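You operate a simulated robot arm through the tools that you are given. There is no shell and no other tool. Be economical: measure what you need, move in short steps, check, and stop when the job is done.

The job below is to be done with a simulated two-armed robot. You get a single attempt, and the scene is never put back.

Task
Pick up the bottle with one hand, pass it to the other hand and put it on the shelf under the long white table. Put the grey tape reel from the second shelf from the bottom of the steel shelving on the heat job card. Count the tissue sheets on the top of the packing table, then put as many of the glue tins from the top of the packing table on the third shelf from the bottom of the steel shelving. Put the grey cloth on the front of the long white table. Take the beaker and leave it on the shelf under the long white table. Take the blue cloth and put it on the lower shelf of the steel bench. The order is free. Set down upright: bottle, glue tin, beaker.

Only the result counts: the job must be done as asked and must still hold three seconds after the hand-in. Knocking over, shifting, dropping, spilling or breaking anything else fails it. Flat cloth is picked up by pressing the open fingertips on it (5 to 10 N) and closing them slowly along it; thin cloth reads only 2 to 8 mm in the jaws.

Robot
Two 6-joint arms with two-finger parallel grippers on one trunk, on a base that drives. Base frame: it is fixed to the floor where the robot stands at the start and does not move with it; the origin is under the middle of the robot, x ahead of it, y to its left, z up; the surface under the hand at the start is at about z = 0.78. Units: m, degrees, N and s.
The left shoulder is at the start at [0.08, 0.216, 1.58], the right one opposite. With the tool pointing down near the work surface each hand reaches from about 0.1 to 0.64 m from the robot's upright axis, wherever it stands, measured 20 degrees to its own side. Places, roughly: beaker (8x8x10 cm) [0.5, 0.8, 0.6]; blue cloth (9x7x3 cm) [0.4, 0.9, 0.9]; bottle [0.5, 0, 0.75]; front of the long white table [0.6, -0.4, 0.8]; glue tin [-1, -1.5, 0.75]; grey cloth (9x7x3 cm) [0.5, 0.8, 0.9]; grey tape reel (6x6x3 cm) [-4.4, -1.3, 0.8]; heat job card [-2.5, -1.25, 0.75]; lower shelf of the steel bench [0.7, 1.1, 0.2]; shelf under the long white table [0.7, -0.7, 0.3]; third shelf of the steel shelving [-4.1, -1.4, 1.2]; tissue sheet (11x8x1 cm) [-1.5, -1.5, 0.8]. Payload 3.43 kg a hand.
The tool frame of a hand sits at the grasp point between the pads (the TCP): z along the fingers, y along the line on which they close. The tips reach 0.03 m beyond it. The gripper opens to 0.094 m. The fingers are 0.028 m wide and 0.01 m thick; the gripper's body (0.05 by 0.096 m) begins 0.055 m behind the TCP.
Orientation is told as [roll, pitch, yaw] about the base's x, y, z axes, in that order, counted from this pose: with the fingers straight down and closing along the base's y, the tool's x points along the base's -x, its y along +y and its z along -z.

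Tools
- The arms move only by the tool move_arm. It takes "left_steps", "right_steps" or both (then of equal length, played together; a hand with none holds still); each is a list of rows, each a list of 7 numbers: the shift along the base's x, y, z in units of 40 mm (1.0 is 40 mm), then the turn, a rotation vector about the base's x, y, z in units of 8 degrees (1.0 is 8 degrees), then the finger opening in cm, from 0 to 9.4. In form: [[dx, dy, dz, ax, ay, az, fingers], ...]. A call has 1 to 12 rows; each row shifts and turns the commanded pose from where the row before left it. A call with a number of a shift or a turn outside -1 to 1 is refused whole. Each row takes 0.2 s and may step no farther than 0.05 m and 8.6 degrees from the row before; otherwise, or with a gripper value out of range, the whole call is refused. A pose out of reach is approached as far as the arm can. The call stops where the force on the tool passes 40 N (or 10 N more than at its start, if that is more) or the arm is blocked; 0.2 s more then pass. Each finger travels about 0.072 m/s and halts on what it meets, pressing with about 40 N; the grip force reading is that of the motor and also rises with nothing between the fingers. The clock runs only during rows and for 0.2 s after the last one: add rows that do not move to give the fingers time. It gives the time, the measured TCP pose, the force on the tool (base axes), the opening and the grip force at its end, in the units of the frame above (readings bear some noise), with the torque about the TCP (base axes, N m) and any sound that the robot's microphone picked up.
- Cameras (640 x 400 px; columns grow to the right, rows downward): "scene" is now at [0.1, -0.002, 1.7258]; the picture's right is [-0.04, -1.00, 0.00], its down [-0.85, 0.03, -0.52] and it looks along [0.52, -0.02, -0.86] (base axes); focal length 242 px, centre (320, 200). "left" rides on the left gripper at [0.076, -0.014, -0.102] in its tool frame; the picture's right is [0.18, 0.98, 0.00], its down [-0.75, 0.14, -0.64] and it looks along [-0.63, 0.12, 0.77] (tool axes); focal length 243 px, centre (320, 200). "right" rides on the right gripper at [0.076, 0.014, -0.103] in its tool frame; the picture's right is [-0.18, 0.98, 0.00], its down [-0.75, -0.14, -0.64] and it looks along [-0.63, -0.12, 0.77] (tool axes); focal length 243 px, centre (320, 200). There is no depth. A picture from a camera that has moved, and an enlarged one, comes with that camera's place and axes in the base frame and with its lens.
- camera(camera): a new picture of that camera. No time passes.
- raise_lower(by): slides the trunk up (or, below 0, down) by that many m; the arms and the scene camera ride with it, the base frame stays. It gives what a move gives, with no picture.
- roll_base(legs): drives the robot by 1 to 6 legs, each [ahead, left, turn to the left] in m, m and degrees, along the robot's own axes; the way and the turn of a leg run together, so that a leg with both is an arc; at most 1.5 m and 180 degrees a leg. The arms and the cameras ride along, it lands a little off, and it stops where it bumps. It gives what a move gives.
- turn_head(pan, tilt): turns the head with the scene camera to pan (to the left, within 86 degrees either way) and tilt (down, from -29 to 69), counted from straight ahead of the robot. It gives what a move gives.
- inspect(camera, box): a new picture of the part [left, top, right, bottom] of that camera's present view, enlarged. No time passes.
- sign_off(): hands the job in; it is judged then, once.

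Work in short steps. Places have to be worked out from the pictures, the camera data and where the tool is seen: move nearer, look again, correct. Check each grasp and each placing, and mend what went wrong. You have 217 turns and 208 pictures in all, those below and enlarged ones among them. Open the grippers and draw the arms clear of the work before you hand the job in, unless the task says otherwise.

The tools are called after "Request:" as name(argument=value, ...) on one line, values as JSON. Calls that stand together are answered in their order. move_arm: Moves the arms, as the interface text tells. Its arguments: {"type":"object","properties":{"left_steps":{"type":"array"},"right_steps":{"type":"array"}},"required":[]} The other tools are called the same way: raise_lower (by) slides the trunk up or down; roll_base (legs) drives the base; turn_head (pan, tilt) turns the head that bears the scene camera; camera (camera) takes a picture; inspect (camera, box) takes an enlarged picture of a part of a camera's view; sign_off () hands the job in.

At the start:

```text
t: 0.0
left_position: [0.5078, 0.3832, 1.0412]
left_orientation: [0.0, 0.0, 0.1]
left_contact_force: [-0.1, -0.3, 0.8]
left_ft_torque: [-0.03, -0.02, 0.0]
left_gripper_width: 0.0941
left_gripper_force: 0.0
right_position: [0.554, -0.0332, 1.0413]
right_orientation: [0.0, 0.0, 0.0]
right_contact_force: [0.4, 0.2, -0.9]
right_ft_torque: [0.02, 0.02, 0.03]
right_gripper_width: 0.094
right_gripper_force: 0.1
trunk travel left (down, up): [-0.81, 0.03]
robot x, y, heading: [0.0004, -0.0019, 0.2]
head pan, tilt: [-2.2, 58.8]
```

scene: 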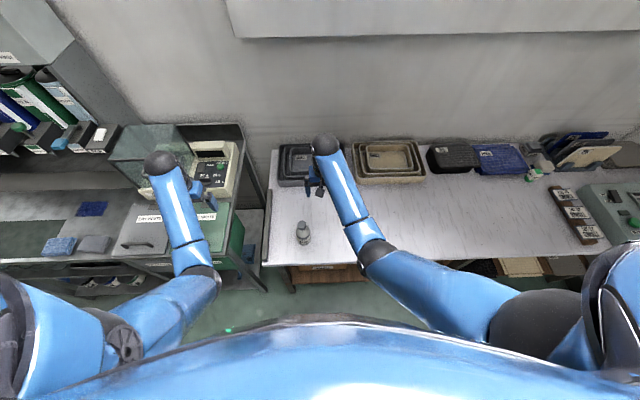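
right: 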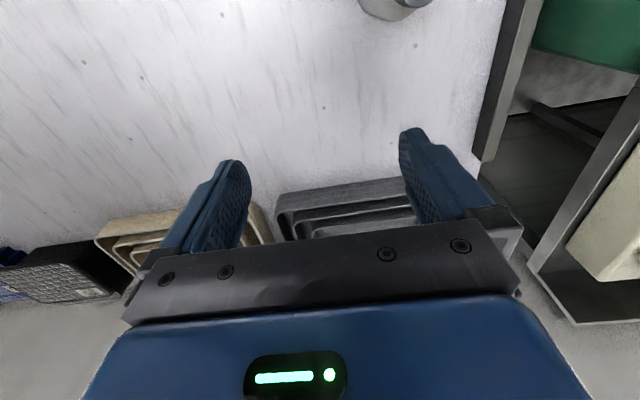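
left: 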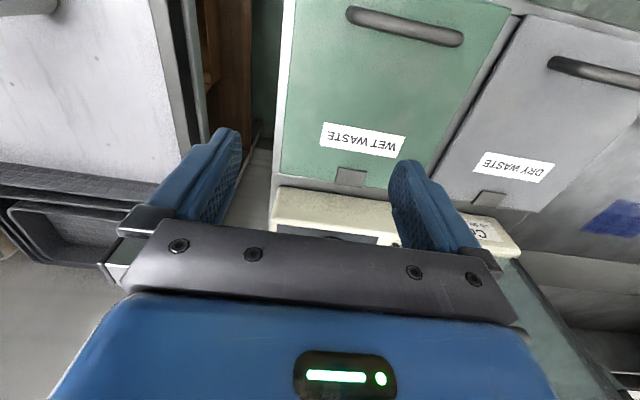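

I'll start by looking closer at the left and the right of the scene.

Request:
inspect(camera="scene", box=[0, 100, 280, 300])

Request:
inspect(camera="scene", box=[240, 120, 520, 300])

```text
2.00 times, centred on (140, 200) of scene
camera zoom: at [0.1, -0.002, 1.7258], right [-0.04, -1.0, 0.0], down [-0.85, 0.03, -0.52], along [0.52, -0.02, -0.86], focal length 483 px, centre (680, 200)
```

zoom: 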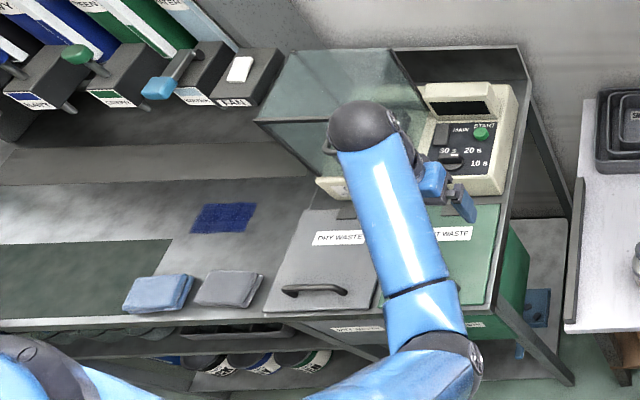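

```text
2.22 times, centred on (380, 210) of scene
camera zoom: at [0.1, -0.002, 1.7258], right [-0.04, -1.0, 0.0], down [-0.85, 0.03, -0.52], along [0.52, -0.02, -0.86], focal length 537 px, centre (187, 178)
```

zoom: 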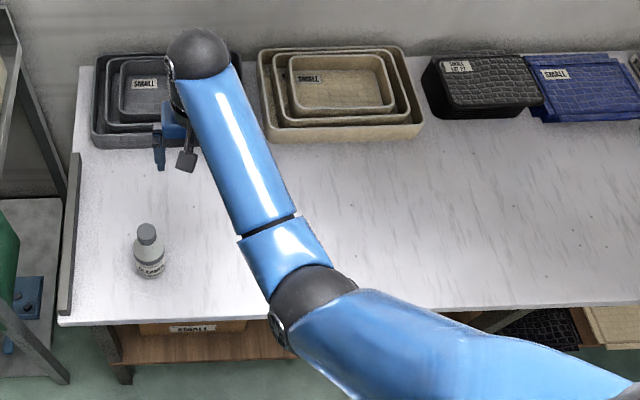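

Bottle stands at about [0.48, 0.055]; table front edge at x≈0.39. I back off and look at the bench on the left and the shelf under the table.

Request:
roll_base(legs=[[-0.6, 0, 0]])

Request:
turn_head(pan=40, tilt=40)

Request:
camera(camera="scene")

Request:
turn_head(pan=-20, tilt=40)

Request:
camera(camera="scene")

```text
t: 3.4
left_position: [-0.088, 0.3842, 1.0404]
left_orientation: [0.0, 0.0, 0.2]
left_contact_force: [0.7, -0.2, 0.3]
left_ft_torque: [-0.02, -0.01, 0.01]
left_gripper_width: 0.094
left_gripper_force: 0.0
right_position: [-0.0435, -0.0326, 1.0417]
right_orientation: [0.0, 0.1, 0.0]
right_contact_force: [1.6, -1.3, -0.3]
right_ft_torque: [-0.02, 0.0, 0.0]
right_gripper_width: 0.0942
right_gripper_force: 0.1
trunk travel left (down, up): [-0.81, 0.03]
robot x, y, heading: [-0.5956, -0.0007, 0.1]
head pan, tilt: [-2.2, 58.8]
```

```text
t: 4.5
left_position: [-0.0914, 0.3834, 1.0406]
left_orientation: [0.0, 0.0, 0.1]
left_contact_force: [-0.6, 1.1, -0.2]
left_ft_torque: [0.01, -0.01, -0.06]
left_gripper_width: 0.0941
left_gripper_force: 0.0
right_position: [-0.0431, -0.032, 1.0408]
right_orientation: [-0.1, 0.0, 0.1]
right_contact_force: [0.5, 0.4, 0.0]
right_ft_torque: [0.01, 0.02, 0.02]
right_gripper_width: 0.0939
right_gripper_force: 0.0
trunk travel left (down, up): [-0.81, 0.03]
robot x, y, heading: [-0.5956, -0.0032, -0.3]
head pan, tilt: [40.0, 40.0]
```

```text
202 pictures are left
camera scene: at [-0.5004, 0.0546, 1.7511], right [0.64, -0.76, 0.0], down [-0.49, -0.41, -0.77], along [0.59, 0.49, -0.64], focal length 242 px, centre (320, 200)
```

scene: 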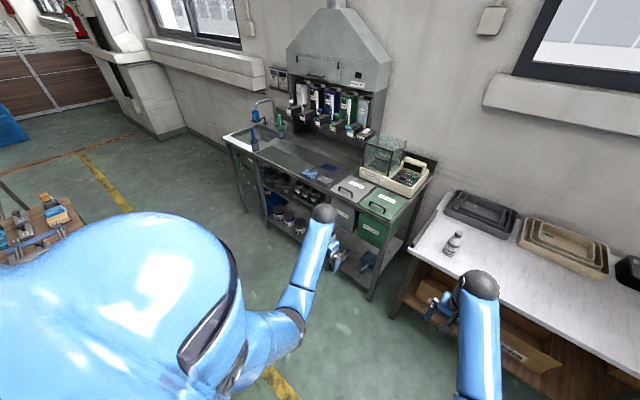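

```text
t: 5.8
left_position: [-0.0905, 0.3833, 1.0412]
left_orientation: [-0.1, 0.0, 0.1]
left_contact_force: [-0.3, -0.2, 0.2]
left_ft_torque: [0.0, 0.02, -0.02]
left_gripper_width: 0.0939
left_gripper_force: 0.1
right_position: [-0.0439, -0.0324, 1.0411]
right_orientation: [0.0, 0.0, 0.1]
right_contact_force: [0.2, -0.3, 0.0]
right_ft_torque: [0.0, -0.04, -0.01]
right_gripper_width: 0.0938
right_gripper_force: 0.0
trunk travel left (down, up): [-0.81, 0.03]
robot x, y, heading: [-0.5943, 0.0001, 0.1]
head pan, tilt: [-20.0, 40.0]
```

```text
201 pictures are left
camera scene: at [-0.4854, -0.0289, 1.7511], right [-0.34, -0.94, 0.0], down [-0.6, 0.22, -0.77], along [0.72, -0.26, -0.64], focal length 242 px, centre (320, 200)
```

scene: 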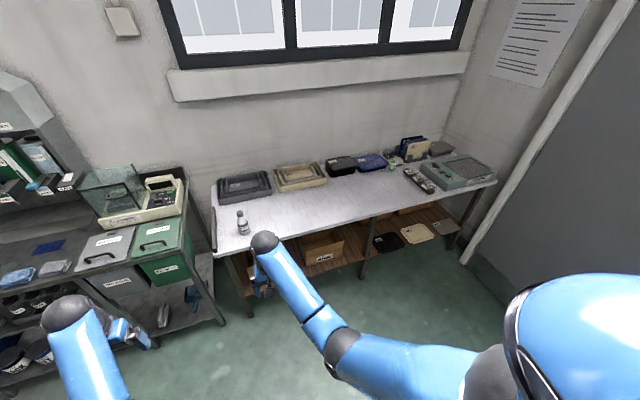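

Shelf under the table is clear near its left and middle. Now I go left in front of the bench and lower the trunk to see its inside.

Request:
roll_base(legs=[[0, 0.85, 0]])

Request:
turn_head(pan=0, tilt=35)

Request:
camera(camera="scene")

Request:
raise_lower(by=-0.6)

Request:
camera(camera="scene")

```text
t: 7.5
left_position: [-0.0916, 0.524, 1.0416]
left_orientation: [0.1, -0.3, 0.4]
left_contact_force: [0.1, 0.2, 0.5]
left_ft_torque: [-0.02, 0.0, 0.01]
left_gripper_width: 0.0942
left_gripper_force: 0.2
right_position: [-0.0433, 0.1077, 1.0414]
right_orientation: [0.0, 0.1, 0.4]
right_contact_force: [-0.1, -1.1, -0.2]
right_ft_torque: [0.0, -0.03, -0.01]
right_gripper_width: 0.0938
right_gripper_force: 0.1
trunk travel left (down, up): [-0.81, 0.03]
robot x, y, heading: [-0.5929, 0.1415, 0.4]
head pan, tilt: [-20.0, 40.0]
stopped in leg 1: the robot was blocked; the commanded pose is now the measured one
```

```text
t: 8.4
left_position: [-0.0897, 0.5261, 1.0391]
left_orientation: [-0.1, 0.0, 0.5]
left_contact_force: [-0.7, 0.6, -0.7]
left_ft_torque: [-0.02, 0.02, 0.01]
left_gripper_width: 0.094
left_gripper_force: 0.1
right_position: [-0.0402, 0.1109, 1.0402]
right_orientation: [-0.2, 0.1, 0.4]
right_contact_force: [-0.2, -0.3, -0.1]
right_ft_torque: [-0.04, 0.01, 0.01]
right_gripper_width: 0.0937
right_gripper_force: 0.0
trunk travel left (down, up): [-0.81, 0.03]
robot x, y, heading: [-0.5951, 0.1339, 0.2]
head pan, tilt: [0.0, 35.0]
```

```text
200 pictures are left
camera scene: at [-0.4748, 0.1437, 1.7587], right [0.01, -1.0, 0.0], down [-0.57, -0.01, -0.82], along [0.82, 0.0, -0.57], focal length 242 px, centre (320, 200)
```

scene: 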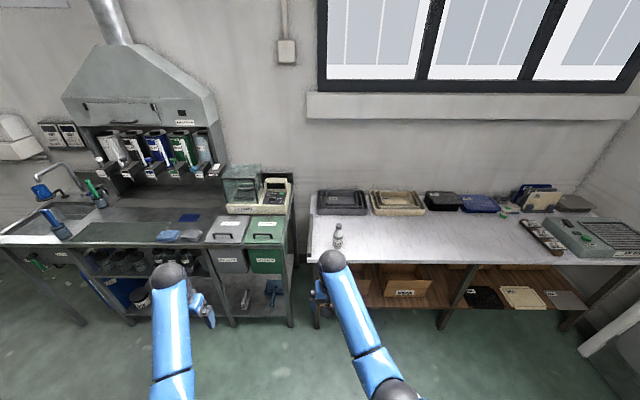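

```text
refused: -0.6 is not a number from -0.4 to 0.4
```

```text
199 pictures are left
camera scene: at [-0.4748, 0.1437, 1.7587], right [0.01, -1.0, 0.0], down [-0.57, -0.01, -0.82], along [0.82, 0.0, -0.57], focal length 242 px, centre (320, 200)
```

scene: 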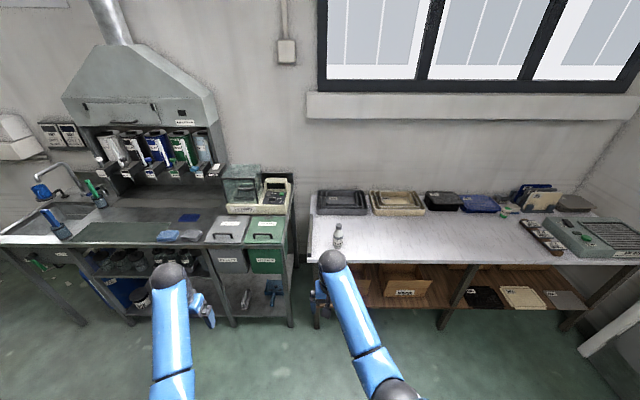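

Something blocked the base on the left; I look there.

Request:
turn_head(pan=84, tilt=45)

Request:
camera(camera="scene")

```text
t: 9.9
left_position: [-0.09, 0.524, 1.0402]
left_orientation: [0.0, -0.1, 0.4]
left_contact_force: [-0.3, -0.1, -0.1]
left_ft_torque: [0.01, 0.01, 0.01]
left_gripper_width: 0.0939
left_gripper_force: 0.0
right_position: [-0.04, 0.1093, 1.0409]
right_orientation: [-0.1, 0.1, 0.4]
right_contact_force: [-0.8, 0.4, 0.5]
right_ft_torque: [0.0, -0.01, 0.04]
right_gripper_width: 0.0939
right_gripper_force: 0.0
trunk travel left (down, up): [-0.81, 0.03]
robot x, y, heading: [-0.5936, 0.1384, 0.4]
head pan, tilt: [84.0, 45.0]
```

```text
198 pictures are left
camera scene: at [-0.5545, 0.2194, 1.7439], right [1.0, -0.1, 0.0], down [-0.07, -0.7, -0.71], along [0.07, 0.7, -0.71], focal length 242 px, centre (320, 200)
```

scene: 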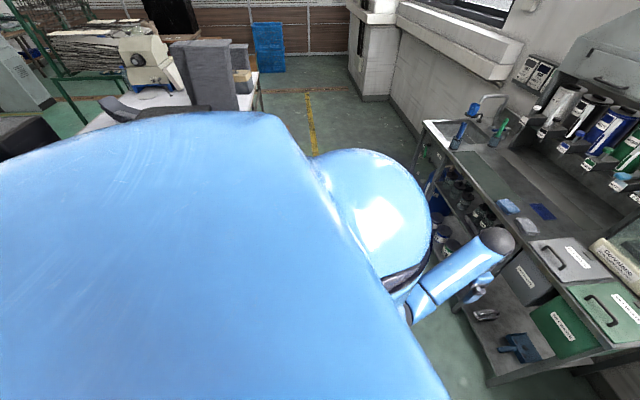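

Obstacle unseen behind the shoulder; I return to the lane nearer the bench and try moving left there.

Request:
roll_base(legs=[[0, -0.08, 0], [0.43, 0, 0], [0, 0.55, 0]])

Request:
turn_head(pan=30, tilt=55)

Request:
camera(camera="scene")

```text
t: 16.0
left_position: [0.3345, 0.9983, 1.0417]
left_orientation: [0.1, 0.0, 0.5]
left_contact_force: [0.0, -0.3, 0.1]
left_ft_torque: [-0.02, 0.0, 0.0]
left_gripper_width: 0.0942
left_gripper_force: 0.1
right_position: [0.3824, 0.5817, 1.0403]
right_orientation: [0.0, 0.1, 0.4]
right_contact_force: [-0.3, 0.3, -0.3]
right_ft_torque: [0.02, -0.01, 0.01]
right_gripper_width: 0.094
right_gripper_force: 0.1
trunk travel left (down, up): [-0.81, 0.03]
robot x, y, heading: [-0.1699, 0.612, 0.6]
head pan, tilt: [84.0, 45.0]
```

```text
t: 17.2
left_position: [0.3352, 0.9993, 1.0402]
left_orientation: [0.1, 0.0, 0.4]
left_contact_force: [-0.1, 0.8, 1.1]
left_ft_torque: [0.0, -0.02, -0.02]
left_gripper_width: 0.0938
left_gripper_force: 0.0
right_position: [0.3837, 0.5828, 1.0407]
right_orientation: [0.0, 0.2, 0.4]
right_contact_force: [0.0, 0.6, 0.8]
right_ft_torque: [-0.01, 0.01, 0.0]
right_gripper_width: 0.094
right_gripper_force: 0.2
trunk travel left (down, up): [-0.81, 0.03]
robot x, y, heading: [-0.1709, 0.6148, 0.2]
head pan, tilt: [30.0, 55.0]
```

```text
197 pictures are left
camera scene: at [-0.0762, 0.6497, 1.7305], right [0.51, -0.86, 0.0], down [-0.71, -0.42, -0.57], along [0.49, 0.29, -0.82], focal length 242 px, centre (320, 200)
```

scene: 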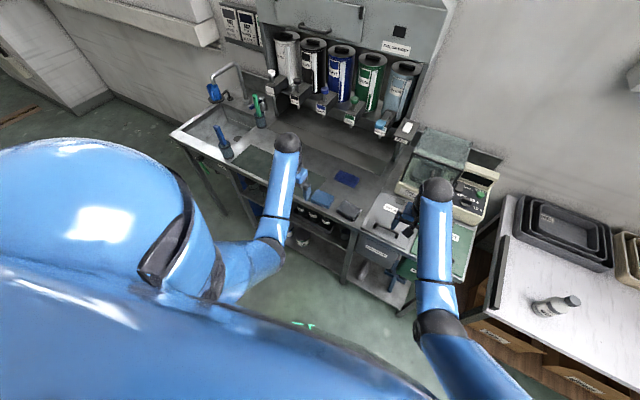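

The way is open. I look with both hand cameras at the cloths.

Request:
camera(camera="left")

Request:
inspect(camera="scene", box=[220, 130, 460, 290])

Request:
camera(camera="right")

```text
196 pictures are left
camera left: at [0.2583, 0.9852, 1.1432], right [-0.19, 0.98, 0.0], down [0.75, 0.15, 0.64], along [0.63, 0.12, -0.77], focal length 243 px, centre (320, 200)
```

left: 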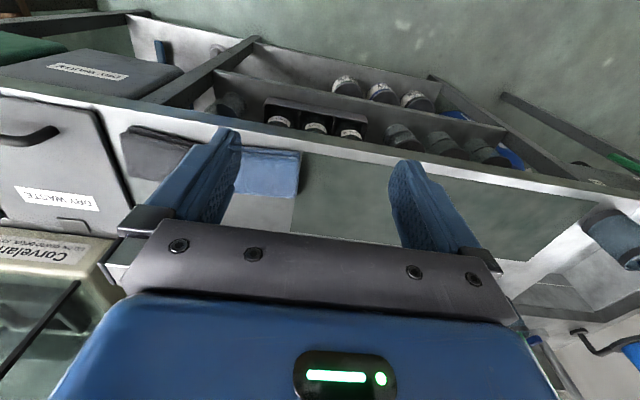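

```text
2.50 times, centred on (340, 210) of scene
camera zoom: at [-0.0762, 0.6497, 1.7305], right [0.51, -0.86, 0.0], down [-0.71, -0.42, -0.57], along [0.49, 0.29, -0.82], focal length 604 px, centre (270, 175)
```

zoom: 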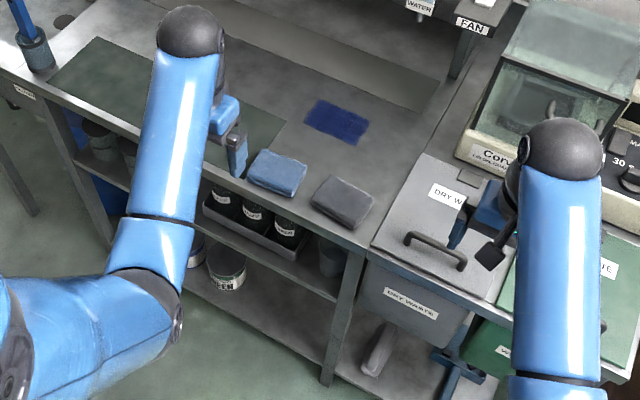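

```text
194 pictures are left
camera right: at [0.3069, 0.5978, 1.1435], right [0.18, 0.98, 0.0], down [0.76, -0.14, 0.64], along [0.63, -0.11, -0.77], focal length 243 px, centre (320, 200)
```

right: 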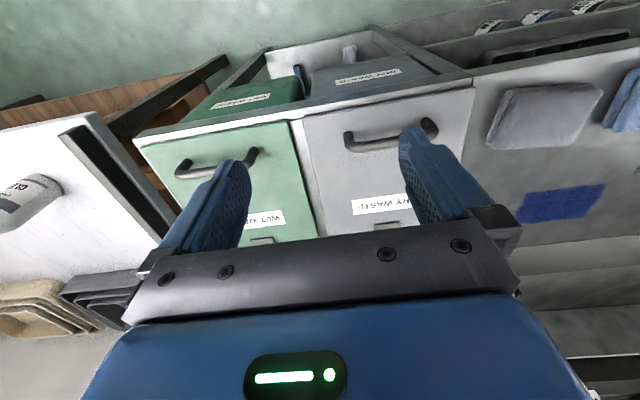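

Blue cloth centre ≈[0.43,0.94], grey ≈[0.44,0.81], top z≈0.9, both with their long side roughly along y. I drive slightly nearer.

Request:
roll_base(legs=[[0.08, 0.03, 0]])

Request:
move_arm(left_steps=[[0, -0.25, 0, 0, 0, -1, 9.4], [0, -0.25, 0, 0, 0, -1, 9.4], [0, -0.25, 0, 0, 0, -1, 9.4], [0, -0.25, 0, 0, 0, -1, 9.4], [0, -0.25, 0, 0, 0, -1, 9.4], [0, -0.25, 0, 0, 0, -1, 9.4], [0, -0.25, 0, 0, 0, -1, 9.4], [0, -0.25, 0, 0, 0, -1, 9.4], [0, -0.1, 0, 0, 0, -1, 9.4]])

Request:
camera(camera="left")

Request:
camera(camera="scene")

```text
t: 18.3
left_position: [0.4028, 1.0275, 1.0441]
left_orientation: [0.1, -0.4, 0.5]
left_contact_force: [-0.3, 0.2, -0.1]
left_ft_torque: [0.07, -0.05, -0.04]
left_gripper_width: 0.0943
left_gripper_force: 0.1
right_position: [0.4531, 0.6117, 1.0445]
right_orientation: [0.1, -0.5, 0.6]
right_contact_force: [-0.1, 0.2, 0.3]
right_ft_torque: [0.01, -0.05, -0.01]
right_gripper_width: 0.0941
right_gripper_force: 0.0
trunk travel left (down, up): [-0.81, 0.03]
robot x, y, heading: [-0.0902, 0.6392, 0.5]
head pan, tilt: [30.0, 55.0]
```

```text
t: 20.3
left_position: [0.4126, 0.9454, 1.0369]
left_orientation: [0.2, -0.1, -71.6]
left_contact_force: [-0.3, 1.0, -0.2]
left_ft_torque: [0.01, 0.0, -0.03]
left_gripper_width: 0.0941
left_gripper_force: 0.3
left hand out of reach, approached as far as the arm can: row 7
right_position: [0.4602, 0.6149, 1.0413]
right_orientation: [-0.2, 0.2, 0.6]
right_contact_force: [0.1, -0.3, 0.5]
right_ft_torque: [-0.03, 0.01, 0.0]
right_gripper_width: 0.0941
right_gripper_force: 0.2
trunk travel left (down, up): [-0.81, 0.03]
robot x, y, heading: [-0.0941, 0.6426, 0.6]
head pan, tilt: [30.0, 55.0]
```

```text
193 pictures are left
camera left: at [0.3736, 1.0147, 1.139], right [0.87, 0.48, 0.0], down [0.37, -0.67, 0.64], along [0.31, -0.56, -0.77], focal length 243 px, centre (320, 200)
```

left: 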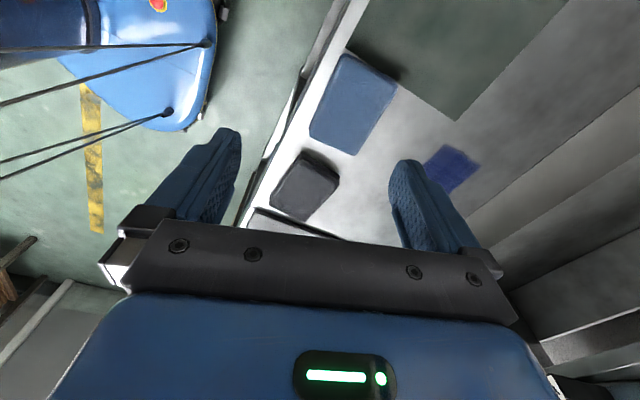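

```text
192 pictures are left
camera scene: at [0.0003, 0.6791, 1.7305], right [0.51, -0.86, 0.0], down [-0.7, -0.42, -0.57], along [0.49, 0.29, -0.82], focal length 242 px, centre (320, 200)
```

scene: 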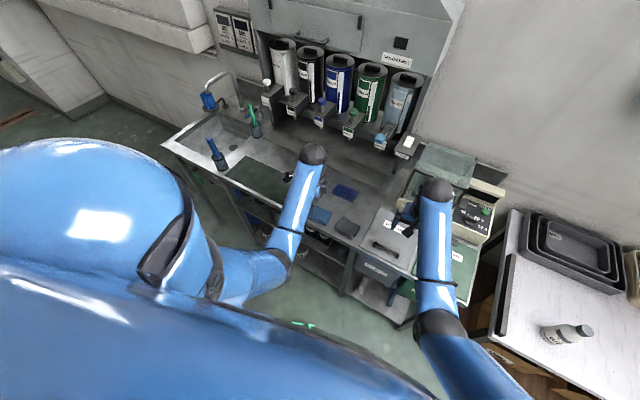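

Blue cloth centre refined to ≈[0.445,0.953] with the short side along x. I align and go down partway.

Request:
move_arm(left_steps=[[0.4, 0.1, -0.4, 0, 0, -0.9, 9.4], [0.4, 0.1, -0.6, 0, 0, -0.9, 9.4], [0, 0, -0.8, 0, 0, 0, 9.4], [0, 0, -0.5, 0, 0, 0, 9.4]])

Request:
camera(camera="left")

```text
t: 21.3
left_position: [0.4453, 0.954, 0.9452]
left_orientation: [0.0, -0.1, -85.8]
left_contact_force: [-0.3, -0.1, -1.3]
left_ft_torque: [0.02, 0.0, 0.05]
left_gripper_width: 0.0939
left_gripper_force: 0.1
right_position: [0.4603, 0.6144, 1.0398]
right_orientation: [-0.1, 0.1, 0.6]
right_contact_force: [0.5, -0.3, 0.0]
right_ft_torque: [0.01, 0.01, 0.0]
right_gripper_width: 0.0939
right_gripper_force: 0.0
trunk travel left (down, up): [-0.81, 0.03]
robot x, y, heading: [-0.0897, 0.6449, 0.7]
head pan, tilt: [30.0, 55.0]
```

```text
191 pictures are left
camera left: at [0.4253, 1.0307, 1.0484], right [0.97, 0.25, 0.0], down [0.19, -0.74, 0.64], along [0.16, -0.62, -0.77], focal length 243 px, centre (320, 200)
```

left: 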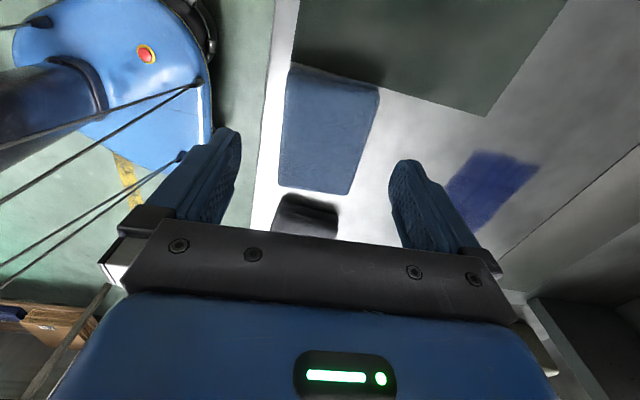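

Aligned within 6 mm. I go down slowly till contact.

Request:
move_arm(left_steps=[[0.12, 0, -0.5, 0, 0, 0, 9.4], [0, 0, -0.4, 0, 0, 0, 9.4], [0, 0, -0.2, 0, 0, 0, 9.4], [0, 0, 0, 0, 0, 0, 9.4]])

Request:
camera(camera="left")

```text
t: 22.3
left_position: [0.4484, 0.9543, 0.9003]
left_orientation: [0.0, 0.0, -85.9]
left_contact_force: [0.4, -0.4, -0.7]
left_ft_torque: [-0.01, -0.02, 0.01]
left_gripper_width: 0.0941
left_gripper_force: 0.0
right_position: [0.461, 0.6147, 1.0414]
right_orientation: [-0.1, 0.0, 0.6]
right_contact_force: [-0.3, -0.2, -0.3]
right_ft_torque: [0.0, 0.0, 0.02]
right_gripper_width: 0.0941
right_gripper_force: 0.1
trunk travel left (down, up): [-0.81, 0.03]
robot x, y, heading: [-0.0929, 0.6438, 0.5]
head pan, tilt: [30.0, 55.0]
```

```text
190 pictures are left
camera left: at [0.4297, 1.03, 1.0038], right [0.97, 0.25, 0.0], down [0.2, -0.74, 0.64], along [0.16, -0.62, -0.77], focal length 243 px, centre (320, 200)
```

left: 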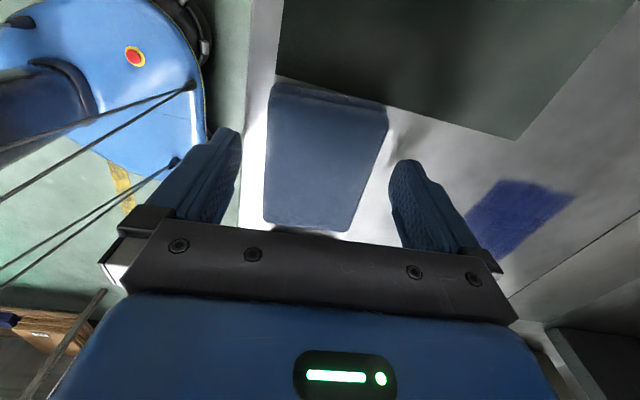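

Still free; I continue down gently by 3 cm.

Request:
move_arm(left_steps=[[0, 0, -0.25, 0, 0, 0, 9.4], [0, 0, -0.15, 0, 0, 0, 9.4], [0, 0, -0.1, 0, 0, 0, 9.4], [0, 0, -0.1, 0, 0, 0, 9.4], [0, 0, 0, 0, 0, 0, 9.4]])

Request:
camera(camera="left")

```text
t: 23.1
left_position: [0.4503, 0.9537, 0.891]
left_orientation: [0.5, 0.1, -85.8]
left_contact_force: [-16.8, -5.4, 33.2]
left_ft_torque: [-0.71, 2.11, -0.13]
left_gripper_width: 0.0941
left_gripper_force: 0.4
right_position: [0.4565, 0.6129, 1.0425]
right_orientation: [-0.1, -0.1, 0.6]
right_contact_force: [0.3, 0.6, -0.1]
right_ft_torque: [-0.01, 0.05, 0.0]
right_gripper_width: 0.0939
right_gripper_force: 0.1
trunk travel left (down, up): [-0.81, 0.03]
robot x, y, heading: [-0.0914, 0.6431, 0.8]
head pan, tilt: [30.0, 55.0]
stopped in row 4 (left hand): the force on the tool passed its limit at 46 N (the readings are from after the stop); the commanded pose is now the measured one
```

```text
189 pictures are left
camera left: at [0.4287, 1.0299, 0.9928], right [0.97, 0.25, 0.01], down [0.19, -0.74, 0.64], along [0.17, -0.62, -0.77], focal length 243 px, centre (320, 200)
```

left: 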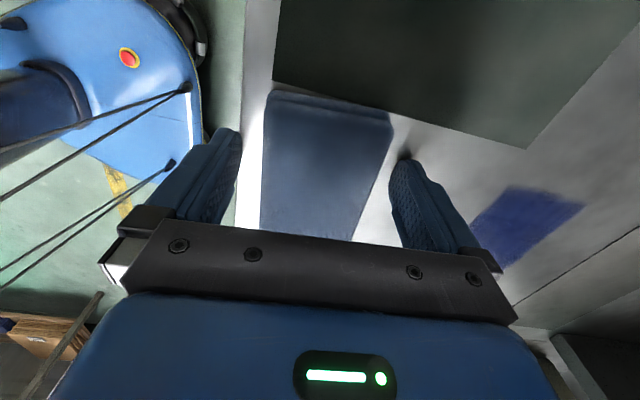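

Tips met the bench at z≈0.861. I lift 5 mm and close.

Request:
move_arm(left_steps=[[0, 0, 0.12, 0, 0, 0, 9.4], [0, 0, 0, 0, 0, 0, 8], [0, 0, 0, 0, 0, 0, 7], [0, 0, 0, 0, 0, 0, 5], [0, 0, 0, 0, 0, 0, 3], [0, 0, 0, 0, 0, 0, 2], [0, 0, 0, 0, 0, 0, 1], [0, 0, 0, 0, 0, 0, 1]])

Request:
camera(camera="left")

```text
t: 24.9
left_position: [0.4537, 0.9557, 0.8911]
left_orientation: [0.5, 0.1, -85.8]
left_contact_force: [1.0, -0.4, 0.1]
left_ft_torque: [0.01, -0.03, 0.0]
left_gripper_width: 0.0648
left_gripper_force: 40.0
right_position: [0.4596, 0.6154, 1.041]
right_orientation: [0.0, 0.2, 0.6]
right_contact_force: [0.0, 0.3, -0.1]
right_ft_torque: [0.01, 0.02, 0.0]
right_gripper_width: 0.0939
right_gripper_force: 0.0
trunk travel left (down, up): [-0.81, 0.03]
robot x, y, heading: [-0.0943, 0.6435, 0.6]
head pan, tilt: [30.0, 55.0]
```

```text
188 pictures are left
camera left: at [0.432, 1.0316, 0.9935], right [0.97, 0.25, 0.01], down [0.19, -0.74, 0.64], along [0.17, -0.62, -0.77], focal length 243 px, centre (320, 200)
```

left: 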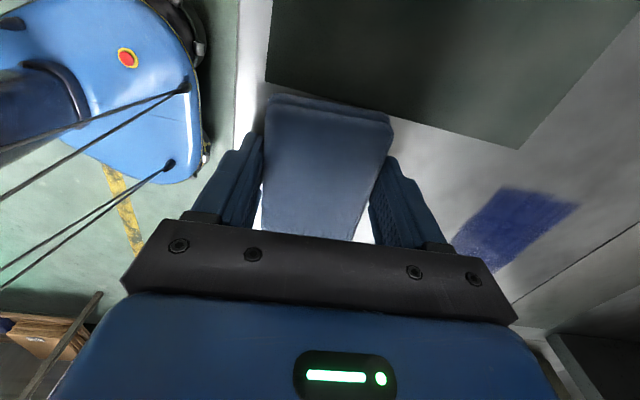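

Gripped at 65 mm. I lift and back up so I can see under the bench.

Request:
move_arm(left_steps=[[0, 0, 0.5, 0, 0, 0, 1], [0, 0, 1, 0, 0, 0, 1], [0, 0, 1, 0, 0, 0, 1], [0, 0, 1, 0, 0, 0, 1]])

Request:
roll_base(legs=[[-0.3, 0, 0]])

Request:
raise_lower(by=-0.35)

Request:
turn_head(pan=15, tilt=40)

Request:
camera(camera="scene")

```text
t: 25.9
left_position: [0.4536, 0.9554, 1.032]
left_orientation: [0.5, 0.0, -85.8]
left_contact_force: [0.1, 0.7, -0.2]
left_ft_torque: [0.0, 0.0, -0.02]
left_gripper_width: 0.065
left_gripper_force: 39.9
right_position: [0.4596, 0.6145, 1.0402]
right_orientation: [0.0, 0.1, 0.6]
right_contact_force: [0.2, -0.8, 0.1]
right_ft_torque: [-0.02, 0.0, -0.05]
right_gripper_width: 0.0939
right_gripper_force: 0.1
trunk travel left (down, up): [-0.81, 0.03]
robot x, y, heading: [-0.0911, 0.6426, 0.7]
head pan, tilt: [30.0, 55.0]
```

```text
t: 27.8
left_position: [0.203, 0.9538, 1.0341]
left_orientation: [0.7, 0.1, -85.7]
left_contact_force: [-0.6, 1.2, -0.6]
left_ft_torque: [0.0, -0.01, -0.01]
left_gripper_width: 0.0646
left_gripper_force: 40.5
right_position: [0.2119, 0.6123, 1.0425]
right_orientation: [-0.1, 0.0, 0.7]
right_contact_force: [-0.7, 0.0, 0.6]
right_ft_torque: [-0.01, -0.04, 0.0]
right_gripper_width: 0.094
right_gripper_force: 0.1
trunk travel left (down, up): [-0.81, 0.03]
robot x, y, heading: [-0.3422, 0.6373, 0.7]
head pan, tilt: [30.0, 55.0]
stopped in leg 1: the robot was blocked; the commanded pose is now the measured one
```

```text
t: 31.2
left_position: [0.2053, 0.9542, 0.6799]
left_orientation: [0.5, 0.1, -85.8]
left_contact_force: [-0.3, -0.1, -0.9]
left_ft_torque: [0.02, 0.0, 0.0]
left_gripper_width: 0.0647
left_gripper_force: 40.1
right_position: [0.214, 0.6122, 0.6892]
right_orientation: [0.0, 0.1, 0.6]
right_contact_force: [0.0, 0.1, 0.3]
right_ft_torque: [-0.01, -0.02, 0.0]
right_gripper_width: 0.0943
right_gripper_force: 0.0
trunk travel left (down, up): [-0.46, 0.38]
robot x, y, heading: [-0.3427, 0.6397, 0.9]
head pan, tilt: [30.0, 55.0]
```

```text
t: 32.0
left_position: [0.2064, 0.9535, 0.6817]
left_orientation: [0.6, 0.1, -85.8]
left_contact_force: [0.3, 1.0, -0.1]
left_ft_torque: [0.02, 0.0, -0.02]
left_gripper_width: 0.0648
left_gripper_force: 40.1
right_position: [0.2127, 0.613, 0.6899]
right_orientation: [-0.2, 0.2, 0.8]
right_contact_force: [0.1, 0.1, 0.0]
right_ft_torque: [0.02, -0.03, -0.03]
right_gripper_width: 0.0939
right_gripper_force: 0.1
trunk travel left (down, up): [-0.46, 0.38]
robot x, y, heading: [-0.3375, 0.6397, 0.7]
head pan, tilt: [15.0, 40.0]
```

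```text
187 pictures are left
camera scene: at [-0.2256, 0.6629, 1.401], right [0.27, -0.96, 0.0], down [-0.62, -0.17, -0.77], along [0.74, 0.21, -0.64], focal length 242 px, centre (320, 200)
```

scene: 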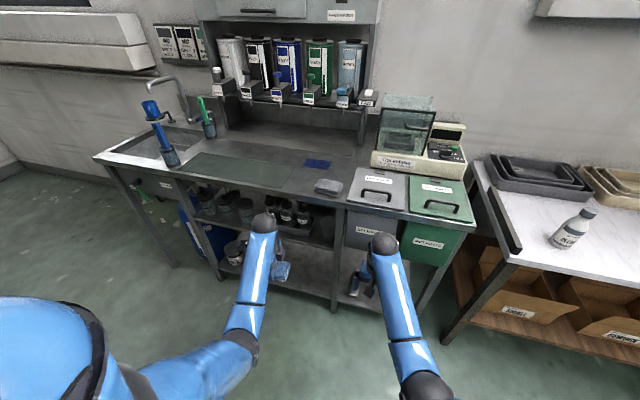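

The lower shelf looks free between the tins and the bench's middle leg. I lower more to see inside.

Request:
raise_lower(by=-0.35)

Request:
camera(camera="scene")

Request:
inspect(camera="scene", box=[140, 100, 380, 260])

```text
t: 35.4
left_position: [0.2053, 0.9542, 0.3322]
left_orientation: [0.6, 0.1, -85.8]
left_contact_force: [0.4, -0.2, -0.3]
left_ft_torque: [0.0, -0.01, 0.0]
left_gripper_width: 0.0645
left_gripper_force: 40.6
right_position: [0.2129, 0.6126, 0.3402]
right_orientation: [-0.1, 0.1, 0.8]
right_contact_force: [0.1, -0.9, 0.3]
right_ft_torque: [-0.04, -0.02, -0.01]
right_gripper_width: 0.0939
right_gripper_force: 0.1
trunk travel left (down, up): [-0.11, 0.73]
robot x, y, heading: [-0.3365, 0.6355, 0.8]
head pan, tilt: [15.0, 40.0]
```

```text
186 pictures are left
camera scene: at [-0.2259, 0.6628, 1.0512], right [0.27, -0.96, 0.0], down [-0.62, -0.17, -0.77], along [0.74, 0.21, -0.64], focal length 242 px, centre (320, 200)
```

scene: 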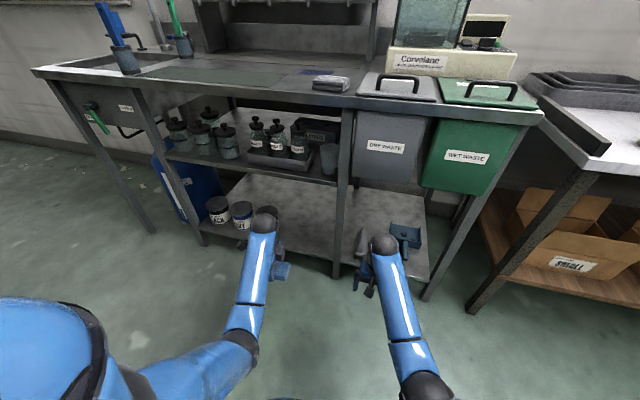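

```text
2.50 times, centred on (260, 180) of scene
camera zoom: at [-0.2259, 0.6628, 1.0512], right [0.27, -0.96, 0.0], down [-0.62, -0.17, -0.77], along [0.74, 0.21, -0.64], focal length 604 px, centre (470, 250)
```

zoom: 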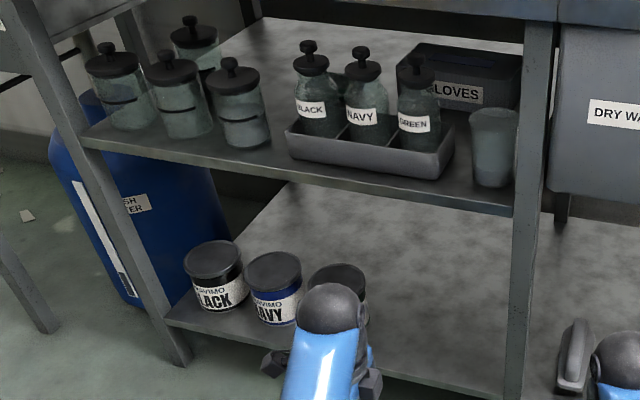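

Blue cloth goes on the lower shelf around [0.47,0.90], right of the tins (shelf z≈0.24). I tilt the left hand forward and pull the right hand back.

Request:
move_arm(left_steps=[[0, -0.2, 0.3, 0, -1, 0, 1], [0, -0.2, 0.3, 0, -1, 0, 1], [0, -0.2, 0.2, 0, -1, 0, 1], [0, -0.2, 0, 0, -1, 0, 1], [0, -0.2, 0, 0, -1, 0, 1], [0, -0.2, 0, 0, -1, 0, 1], [0, 0, 0, 0, 0, 0, 1]], right_steps=[[-1, -0.2, 0.5, 0, 0, 0, 9.4], [-1, -0.2, 0.5, 0, 0, 0, 9.4], [-1, -0.2, 0.5, 0, 0, 0, 9.4], [-1, -0.2, 0, 0, 0, 0, 9.4], [-1, -0.2, 0, 0, 0, 0, 9.4], [-1, -0.2, 0, 0, 0, 0, 9.4], [0, 0, 0, 0, 0, 0, 9.4]])

Request:
camera(camera="scene")

Request:
camera(camera="left")

```text
t: 37.0
left_position: [0.2046, 0.9064, 0.3633]
left_orientation: [48.4, -3.0, -87.1]
left_contact_force: [-0.2, 0.2, -0.6]
left_ft_torque: [-0.04, 0.01, -0.02]
left_gripper_width: 0.0647
left_gripper_force: 39.9
right_position: [-0.0013, 0.5762, 0.3106]
right_orientation: [0.0, 0.0, 0.7]
right_contact_force: [-0.3, -0.4, 0.9]
right_ft_torque: [0.0, -0.01, 0.02]
right_gripper_width: 0.0939
right_gripper_force: 0.0
right hand out of reach, approached as far as the arm can: row 1, 2, 3, 4, 5
trunk travel left (down, up): [-0.11, 0.73]
robot x, y, heading: [-0.3397, 0.6373, 0.8]
head pan, tilt: [15.0, 40.0]
```

```text
184 pictures are left
camera scene: at [-0.2258, 0.6628, 1.0511], right [0.27, -0.96, 0.0], down [-0.62, -0.17, -0.77], along [0.74, 0.21, -0.64], focal length 242 px, centre (320, 200)
```

scene: 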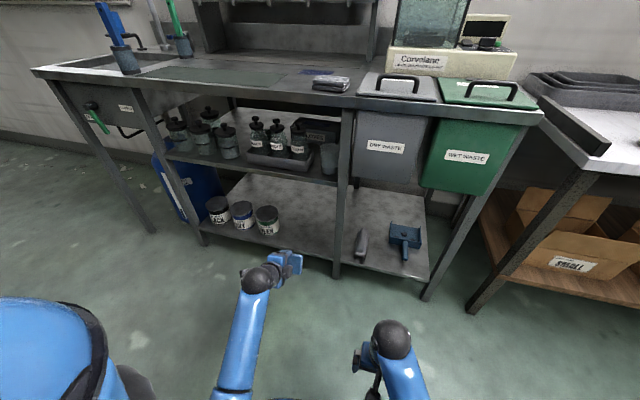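

```text
183 pictures are left
camera left: at [0.1149, 0.9815, 0.4164], right [0.64, 0.26, 0.73], down [-0.35, -0.74, 0.57], along [0.68, -0.62, -0.39], focal length 243 px, centre (320, 200)
```

left: 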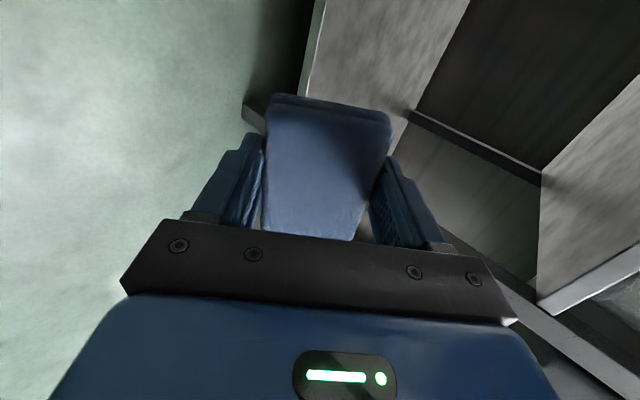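

Shelf top ≈0.22; free region confirmed. I drive forward so the cloth enters above the shelf.

Request:
roll_base(legs=[[0.25, 0, 0]])

Request:
camera(camera="scene")

Request:
camera(camera="left")

```text
t: 38.8
left_position: [0.4557, 0.9093, 0.3637]
left_orientation: [48.4, -3.1, -87.0]
left_contact_force: [0.0, 0.4, -1.2]
left_ft_torque: [0.01, 0.04, 0.03]
left_gripper_width: 0.0644
left_gripper_force: 40.1
right_position: [0.2504, 0.5798, 0.3103]
right_orientation: [0.0, 0.0, 0.8]
right_contact_force: [0.0, 0.5, 0.1]
right_ft_torque: [0.01, 0.04, 0.0]
right_gripper_width: 0.0941
right_gripper_force: 0.0
trunk travel left (down, up): [-0.11, 0.73]
robot x, y, heading: [-0.0912, 0.6426, 0.7]
head pan, tilt: [15.0, 40.0]
```

```text
182 pictures are left
camera scene: at [0.025, 0.6663, 1.051], right [0.27, -0.96, 0.0], down [-0.62, -0.18, -0.77], along [0.74, 0.21, -0.64], focal length 242 px, centre (320, 200)
```

scene: 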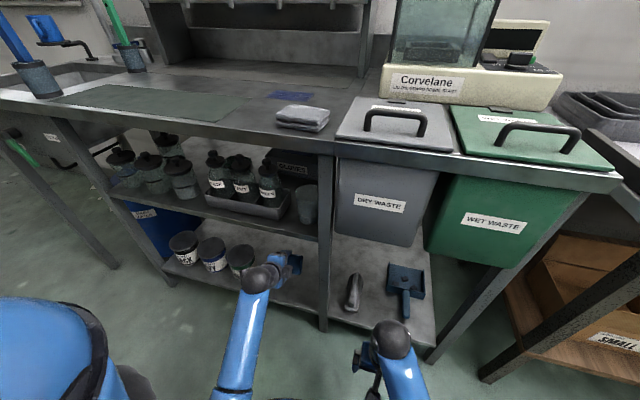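

```text
181 pictures are left
camera left: at [0.3648, 0.9859, 0.4161], right [0.64, 0.26, 0.72], down [-0.35, -0.74, 0.57], along [0.69, -0.62, -0.39], focal length 243 px, centre (320, 200)
```

left: 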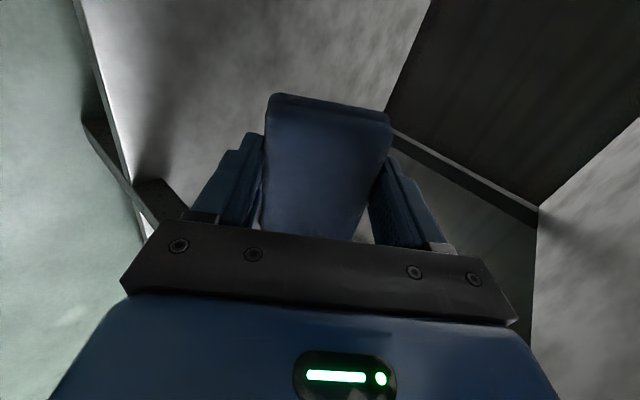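

Clear of tins. I move in 3 cm and lower until the hand nearly touches.

Request:
move_arm(left_steps=[[0.5, -0.3, 0, 0, 0, 0, 1], [0.4, 0, -0.3, 0, 0, 0, 1], [0, 0, -0.4, 0, 0, 0, 1], [0, 0, -0.4, 0, 0, 0, 1], [0, 0, -0.3, 0, 0, 0, 1], [0, 0, -0.3, 0, 0, 0, 1], [0, 0, -0.3, 0, 0, 0, 1]])

Request:
camera(camera="left")

```text
t: 40.4
left_position: [0.4901, 0.8984, 0.2824]
left_orientation: [48.4, -3.1, -87.0]
left_contact_force: [-0.2, 0.0, -0.5]
left_ft_torque: [0.02, -0.02, 0.01]
left_gripper_width: 0.0649
left_gripper_force: 39.7
right_position: [0.2507, 0.5801, 0.3104]
right_orientation: [0.0, 0.0, 0.8]
right_contact_force: [0.2, 0.5, 0.4]
right_ft_torque: [-0.02, -0.03, 0.0]
right_gripper_width: 0.094
right_gripper_force: 0.0
trunk travel left (down, up): [-0.11, 0.73]
robot x, y, heading: [-0.0902, 0.6443, 0.9]
head pan, tilt: [15.0, 40.0]
```

```text
180 pictures are left
camera left: at [0.4006, 0.9742, 0.3363], right [0.64, 0.26, 0.72], down [-0.35, -0.74, 0.57], along [0.69, -0.62, -0.39], focal length 243 px, centre (320, 200)
```

left: 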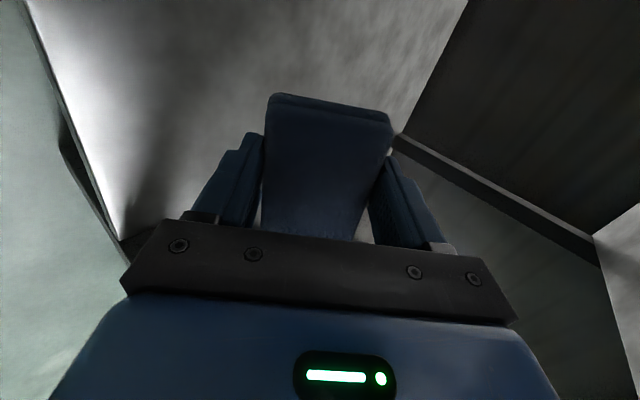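

No contact yet; I continue down in small steps.

Request:
move_arm(left_steps=[[0, 0, -0.2, 0, 0, 0, 1], [0, 0, -0.2, 0, 0, 0, 1], [0, 0, -0.2, 0, 0, 0, 1], [0, 0, -0.2, 0, 0, 0, 1], [0, 0, -0.2, 0, 0, 0, 1]])

```text
t: 41.6
left_position: [0.4912, 0.8981, 0.2437]
left_orientation: [48.4, -3.0, -87.0]
left_contact_force: [0.0, 0.4, -0.1]
left_ft_torque: [-0.01, 0.01, 0.01]
left_gripper_width: 0.0647
left_gripper_force: 39.9
right_position: [0.2501, 0.5804, 0.311]
right_orientation: [0.0, 0.0, 0.8]
right_contact_force: [-1.0, 0.3, -0.8]
right_ft_torque: [-0.01, 0.0, -0.01]
right_gripper_width: 0.0941
right_gripper_force: 0.1
trunk travel left (down, up): [-0.11, 0.73]
robot x, y, heading: [-0.0904, 0.6436, 0.9]
head pan, tilt: [15.0, 40.0]
```

Still free; further down.

Request:
move_arm(left_steps=[[0, 0, -0.2, 0, 0, 0, 1], [0, 0, -0.2, 0, 0, 0, 1], [0, 0, -0.2, 0, 0, 0, 1], [0, 0, -0.2, 0, 0, 0, 1]])

Request:
camera(camera="left")

Request:
camera(camera="scene")

```text
t: 42.6
left_position: [0.4915, 0.8983, 0.2114]
left_orientation: [48.5, -3.0, -87.0]
left_contact_force: [-5.6, -0.6, 8.6]
left_ft_torque: [0.06, 0.41, 0.04]
left_gripper_width: 0.0648
left_gripper_force: 39.8
right_position: [0.2517, 0.5812, 0.311]
right_orientation: [0.0, -0.1, 0.8]
right_contact_force: [-0.4, -0.3, 0.1]
right_ft_torque: [-0.01, 0.02, 0.01]
right_gripper_width: 0.094
right_gripper_force: 0.2
trunk travel left (down, up): [-0.11, 0.73]
robot x, y, heading: [-0.0913, 0.6403, 0.8]
head pan, tilt: [15.0, 40.0]
```

```text
179 pictures are left
camera left: at [0.4004, 0.9743, 0.2654], right [0.64, 0.26, 0.73], down [-0.35, -0.74, 0.57], along [0.69, -0.62, -0.39], focal length 243 px, centre (320, 200)
```

left: 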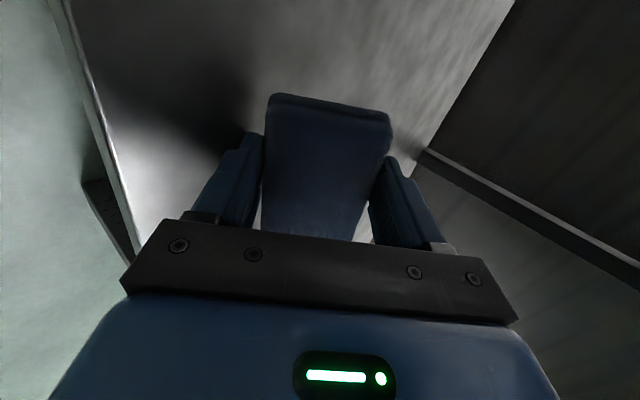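

```text
178 pictures are left
camera scene: at [0.0234, 0.6659, 1.0515], right [0.27, -0.96, 0.0], down [-0.62, -0.17, -0.77], along [0.74, 0.21, -0.64], focal length 242 px, centre (320, 200)
```

scene: 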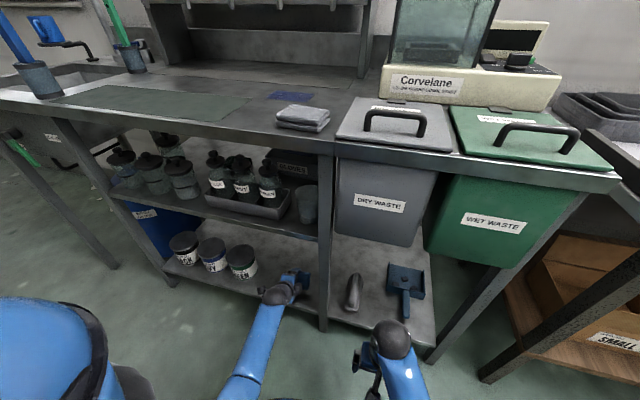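

Contact at shelf (≈0.157). I raise 1.5 cm, open, and then retreat along the tool axis.

Request:
move_arm(left_steps=[[0, 0, 0.35, 0, 0, 0, 1], [0, 0, 0, 0, 0, 0, 7.5], [0, 0, 0.1, 0, 0, 0, 9.4], [0, 0, 0, 0, 0, 0, 9.4], [0, 0, 0, 0, 0, 0, 9.4]])

Request:
camera(camera="left")

```text
t: 43.8
left_position: [0.4902, 0.8995, 0.23]
left_orientation: [48.5, -3.2, -86.9]
left_contact_force: [-0.6, 0.0, -0.2]
left_ft_torque: [-0.01, -0.02, 0.0]
left_gripper_width: 0.0939
left_gripper_force: 0.1
right_position: [0.2504, 0.5793, 0.312]
right_orientation: [0.0, -0.1, 0.8]
right_contact_force: [0.4, -0.4, 1.2]
right_ft_torque: [0.0, -0.01, -0.02]
right_gripper_width: 0.0942
right_gripper_force: 0.0
trunk travel left (down, up): [-0.11, 0.73]
robot x, y, heading: [-0.0889, 0.6416, 0.8]
head pan, tilt: [15.0, 40.0]
```

```text
177 pictures are left
camera left: at [0.4005, 0.9742, 0.2825], right [0.64, 0.26, 0.72], down [-0.35, -0.74, 0.57], along [0.69, -0.62, -0.39], focal length 243 px, centre (320, 200)
```

left: 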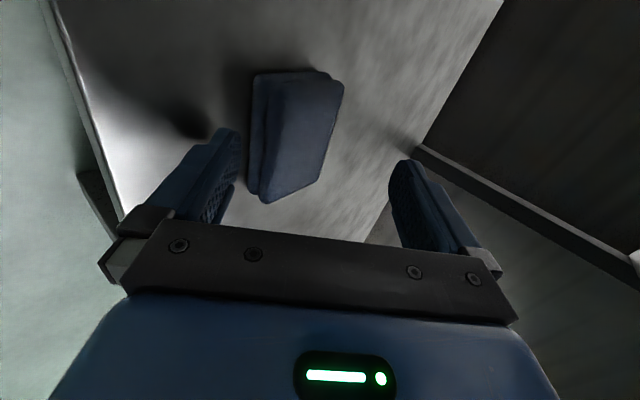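

Cloth lies on the shelf. I retreat back and up.

Request:
move_arm(left_steps=[[-0.5, 0, 0.45, 0, 0, 0, 9.4], [-0.8, 0, 0.6, 0, 0, 0, 9.4], [-0.8, 0, 0.4, 0, 0, 0, 9.4], [-1, 0, 0.2, 0, 0, 0, 9.4], [-1, 0, 0.2, 0, 0, 0, 9.4]])

Request:
roll_base(legs=[[-0.22, 0.1, 0]])

Request:
turn_head(pan=5, tilt=35)

Request:
camera(camera="scene")

Request:
inspect(camera="scene", box=[220, 90, 420, 220])

```text
t: 45.0
left_position: [0.3271, 0.899, 0.3029]
left_orientation: [48.7, -2.9, -87.1]
left_contact_force: [0.5, -0.3, 0.4]
left_ft_torque: [-0.02, 0.0, -0.02]
left_gripper_width: 0.094
left_gripper_force: 0.1
right_position: [0.2507, 0.5804, 0.3099]
right_orientation: [0.0, 0.0, 0.8]
right_contact_force: [0.2, -0.5, 0.7]
right_ft_torque: [0.02, -0.02, 0.01]
right_gripper_width: 0.0939
right_gripper_force: 0.1
trunk travel left (down, up): [-0.11, 0.73]
robot x, y, heading: [-0.0893, 0.6434, 0.8]
head pan, tilt: [15.0, 40.0]
```

```text
t: 46.8
left_position: [0.1096, 0.9935, 0.3025]
left_orientation: [48.4, -3.0, -87.0]
left_contact_force: [0.3, 0.2, -0.2]
left_ft_torque: [-0.03, 0.02, 0.0]
left_gripper_width: 0.0941
left_gripper_force: 0.0
right_position: [0.0329, 0.6756, 0.311]
right_orientation: [0.0, 0.1, 0.9]
right_contact_force: [1.0, -0.2, -0.3]
right_ft_torque: [0.02, 0.02, -0.01]
right_gripper_width: 0.0938
right_gripper_force: 0.0
trunk travel left (down, up): [-0.11, 0.73]
robot x, y, heading: [-0.3081, 0.7383, 0.8]
head pan, tilt: [15.0, 40.0]
```

```text
t: 47.5
left_position: [0.1088, 0.9935, 0.303]
left_orientation: [48.4, -3.1, -86.8]
left_contact_force: [0.6, 0.8, 0.5]
left_ft_torque: [0.02, -0.02, -0.01]
left_gripper_width: 0.0942
left_gripper_force: 0.1
right_position: [0.0324, 0.6758, 0.3104]
right_orientation: [-0.1, 0.0, 0.8]
right_contact_force: [0.0, -0.7, -0.2]
right_ft_torque: [0.02, -0.01, 0.0]
right_gripper_width: 0.094
right_gripper_force: 0.0
trunk travel left (down, up): [-0.11, 0.73]
robot x, y, heading: [-0.3074, 0.7393, 0.9]
head pan, tilt: [5.0, 35.0]
```

```text
176 pictures are left
camera scene: at [-0.1876, 0.7479, 1.0587], right [0.1, -0.99, 0.0], down [-0.57, -0.06, -0.82], along [0.81, 0.08, -0.57], focal length 242 px, centre (320, 200)
```

scene: 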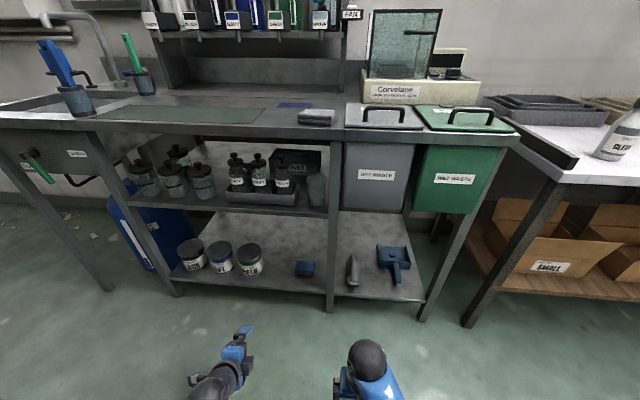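

```text
3.08 times, centred on (320, 155) of scene
camera zoom: at [-0.1876, 0.7479, 1.0587], right [0.1, -0.99, 0.0], down [-0.57, -0.06, -0.82], along [0.81, 0.08, -0.57], focal length 744 px, centre (320, 338)
```

zoom: 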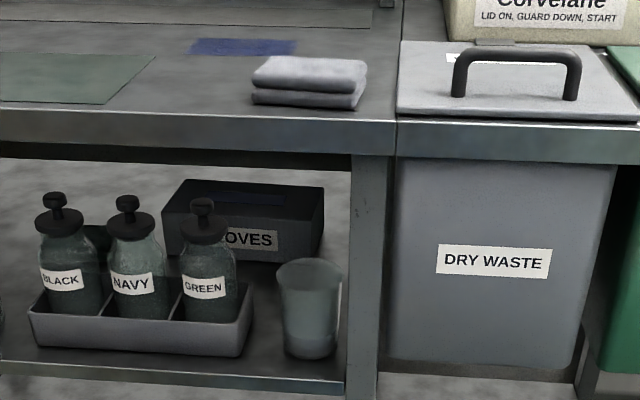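

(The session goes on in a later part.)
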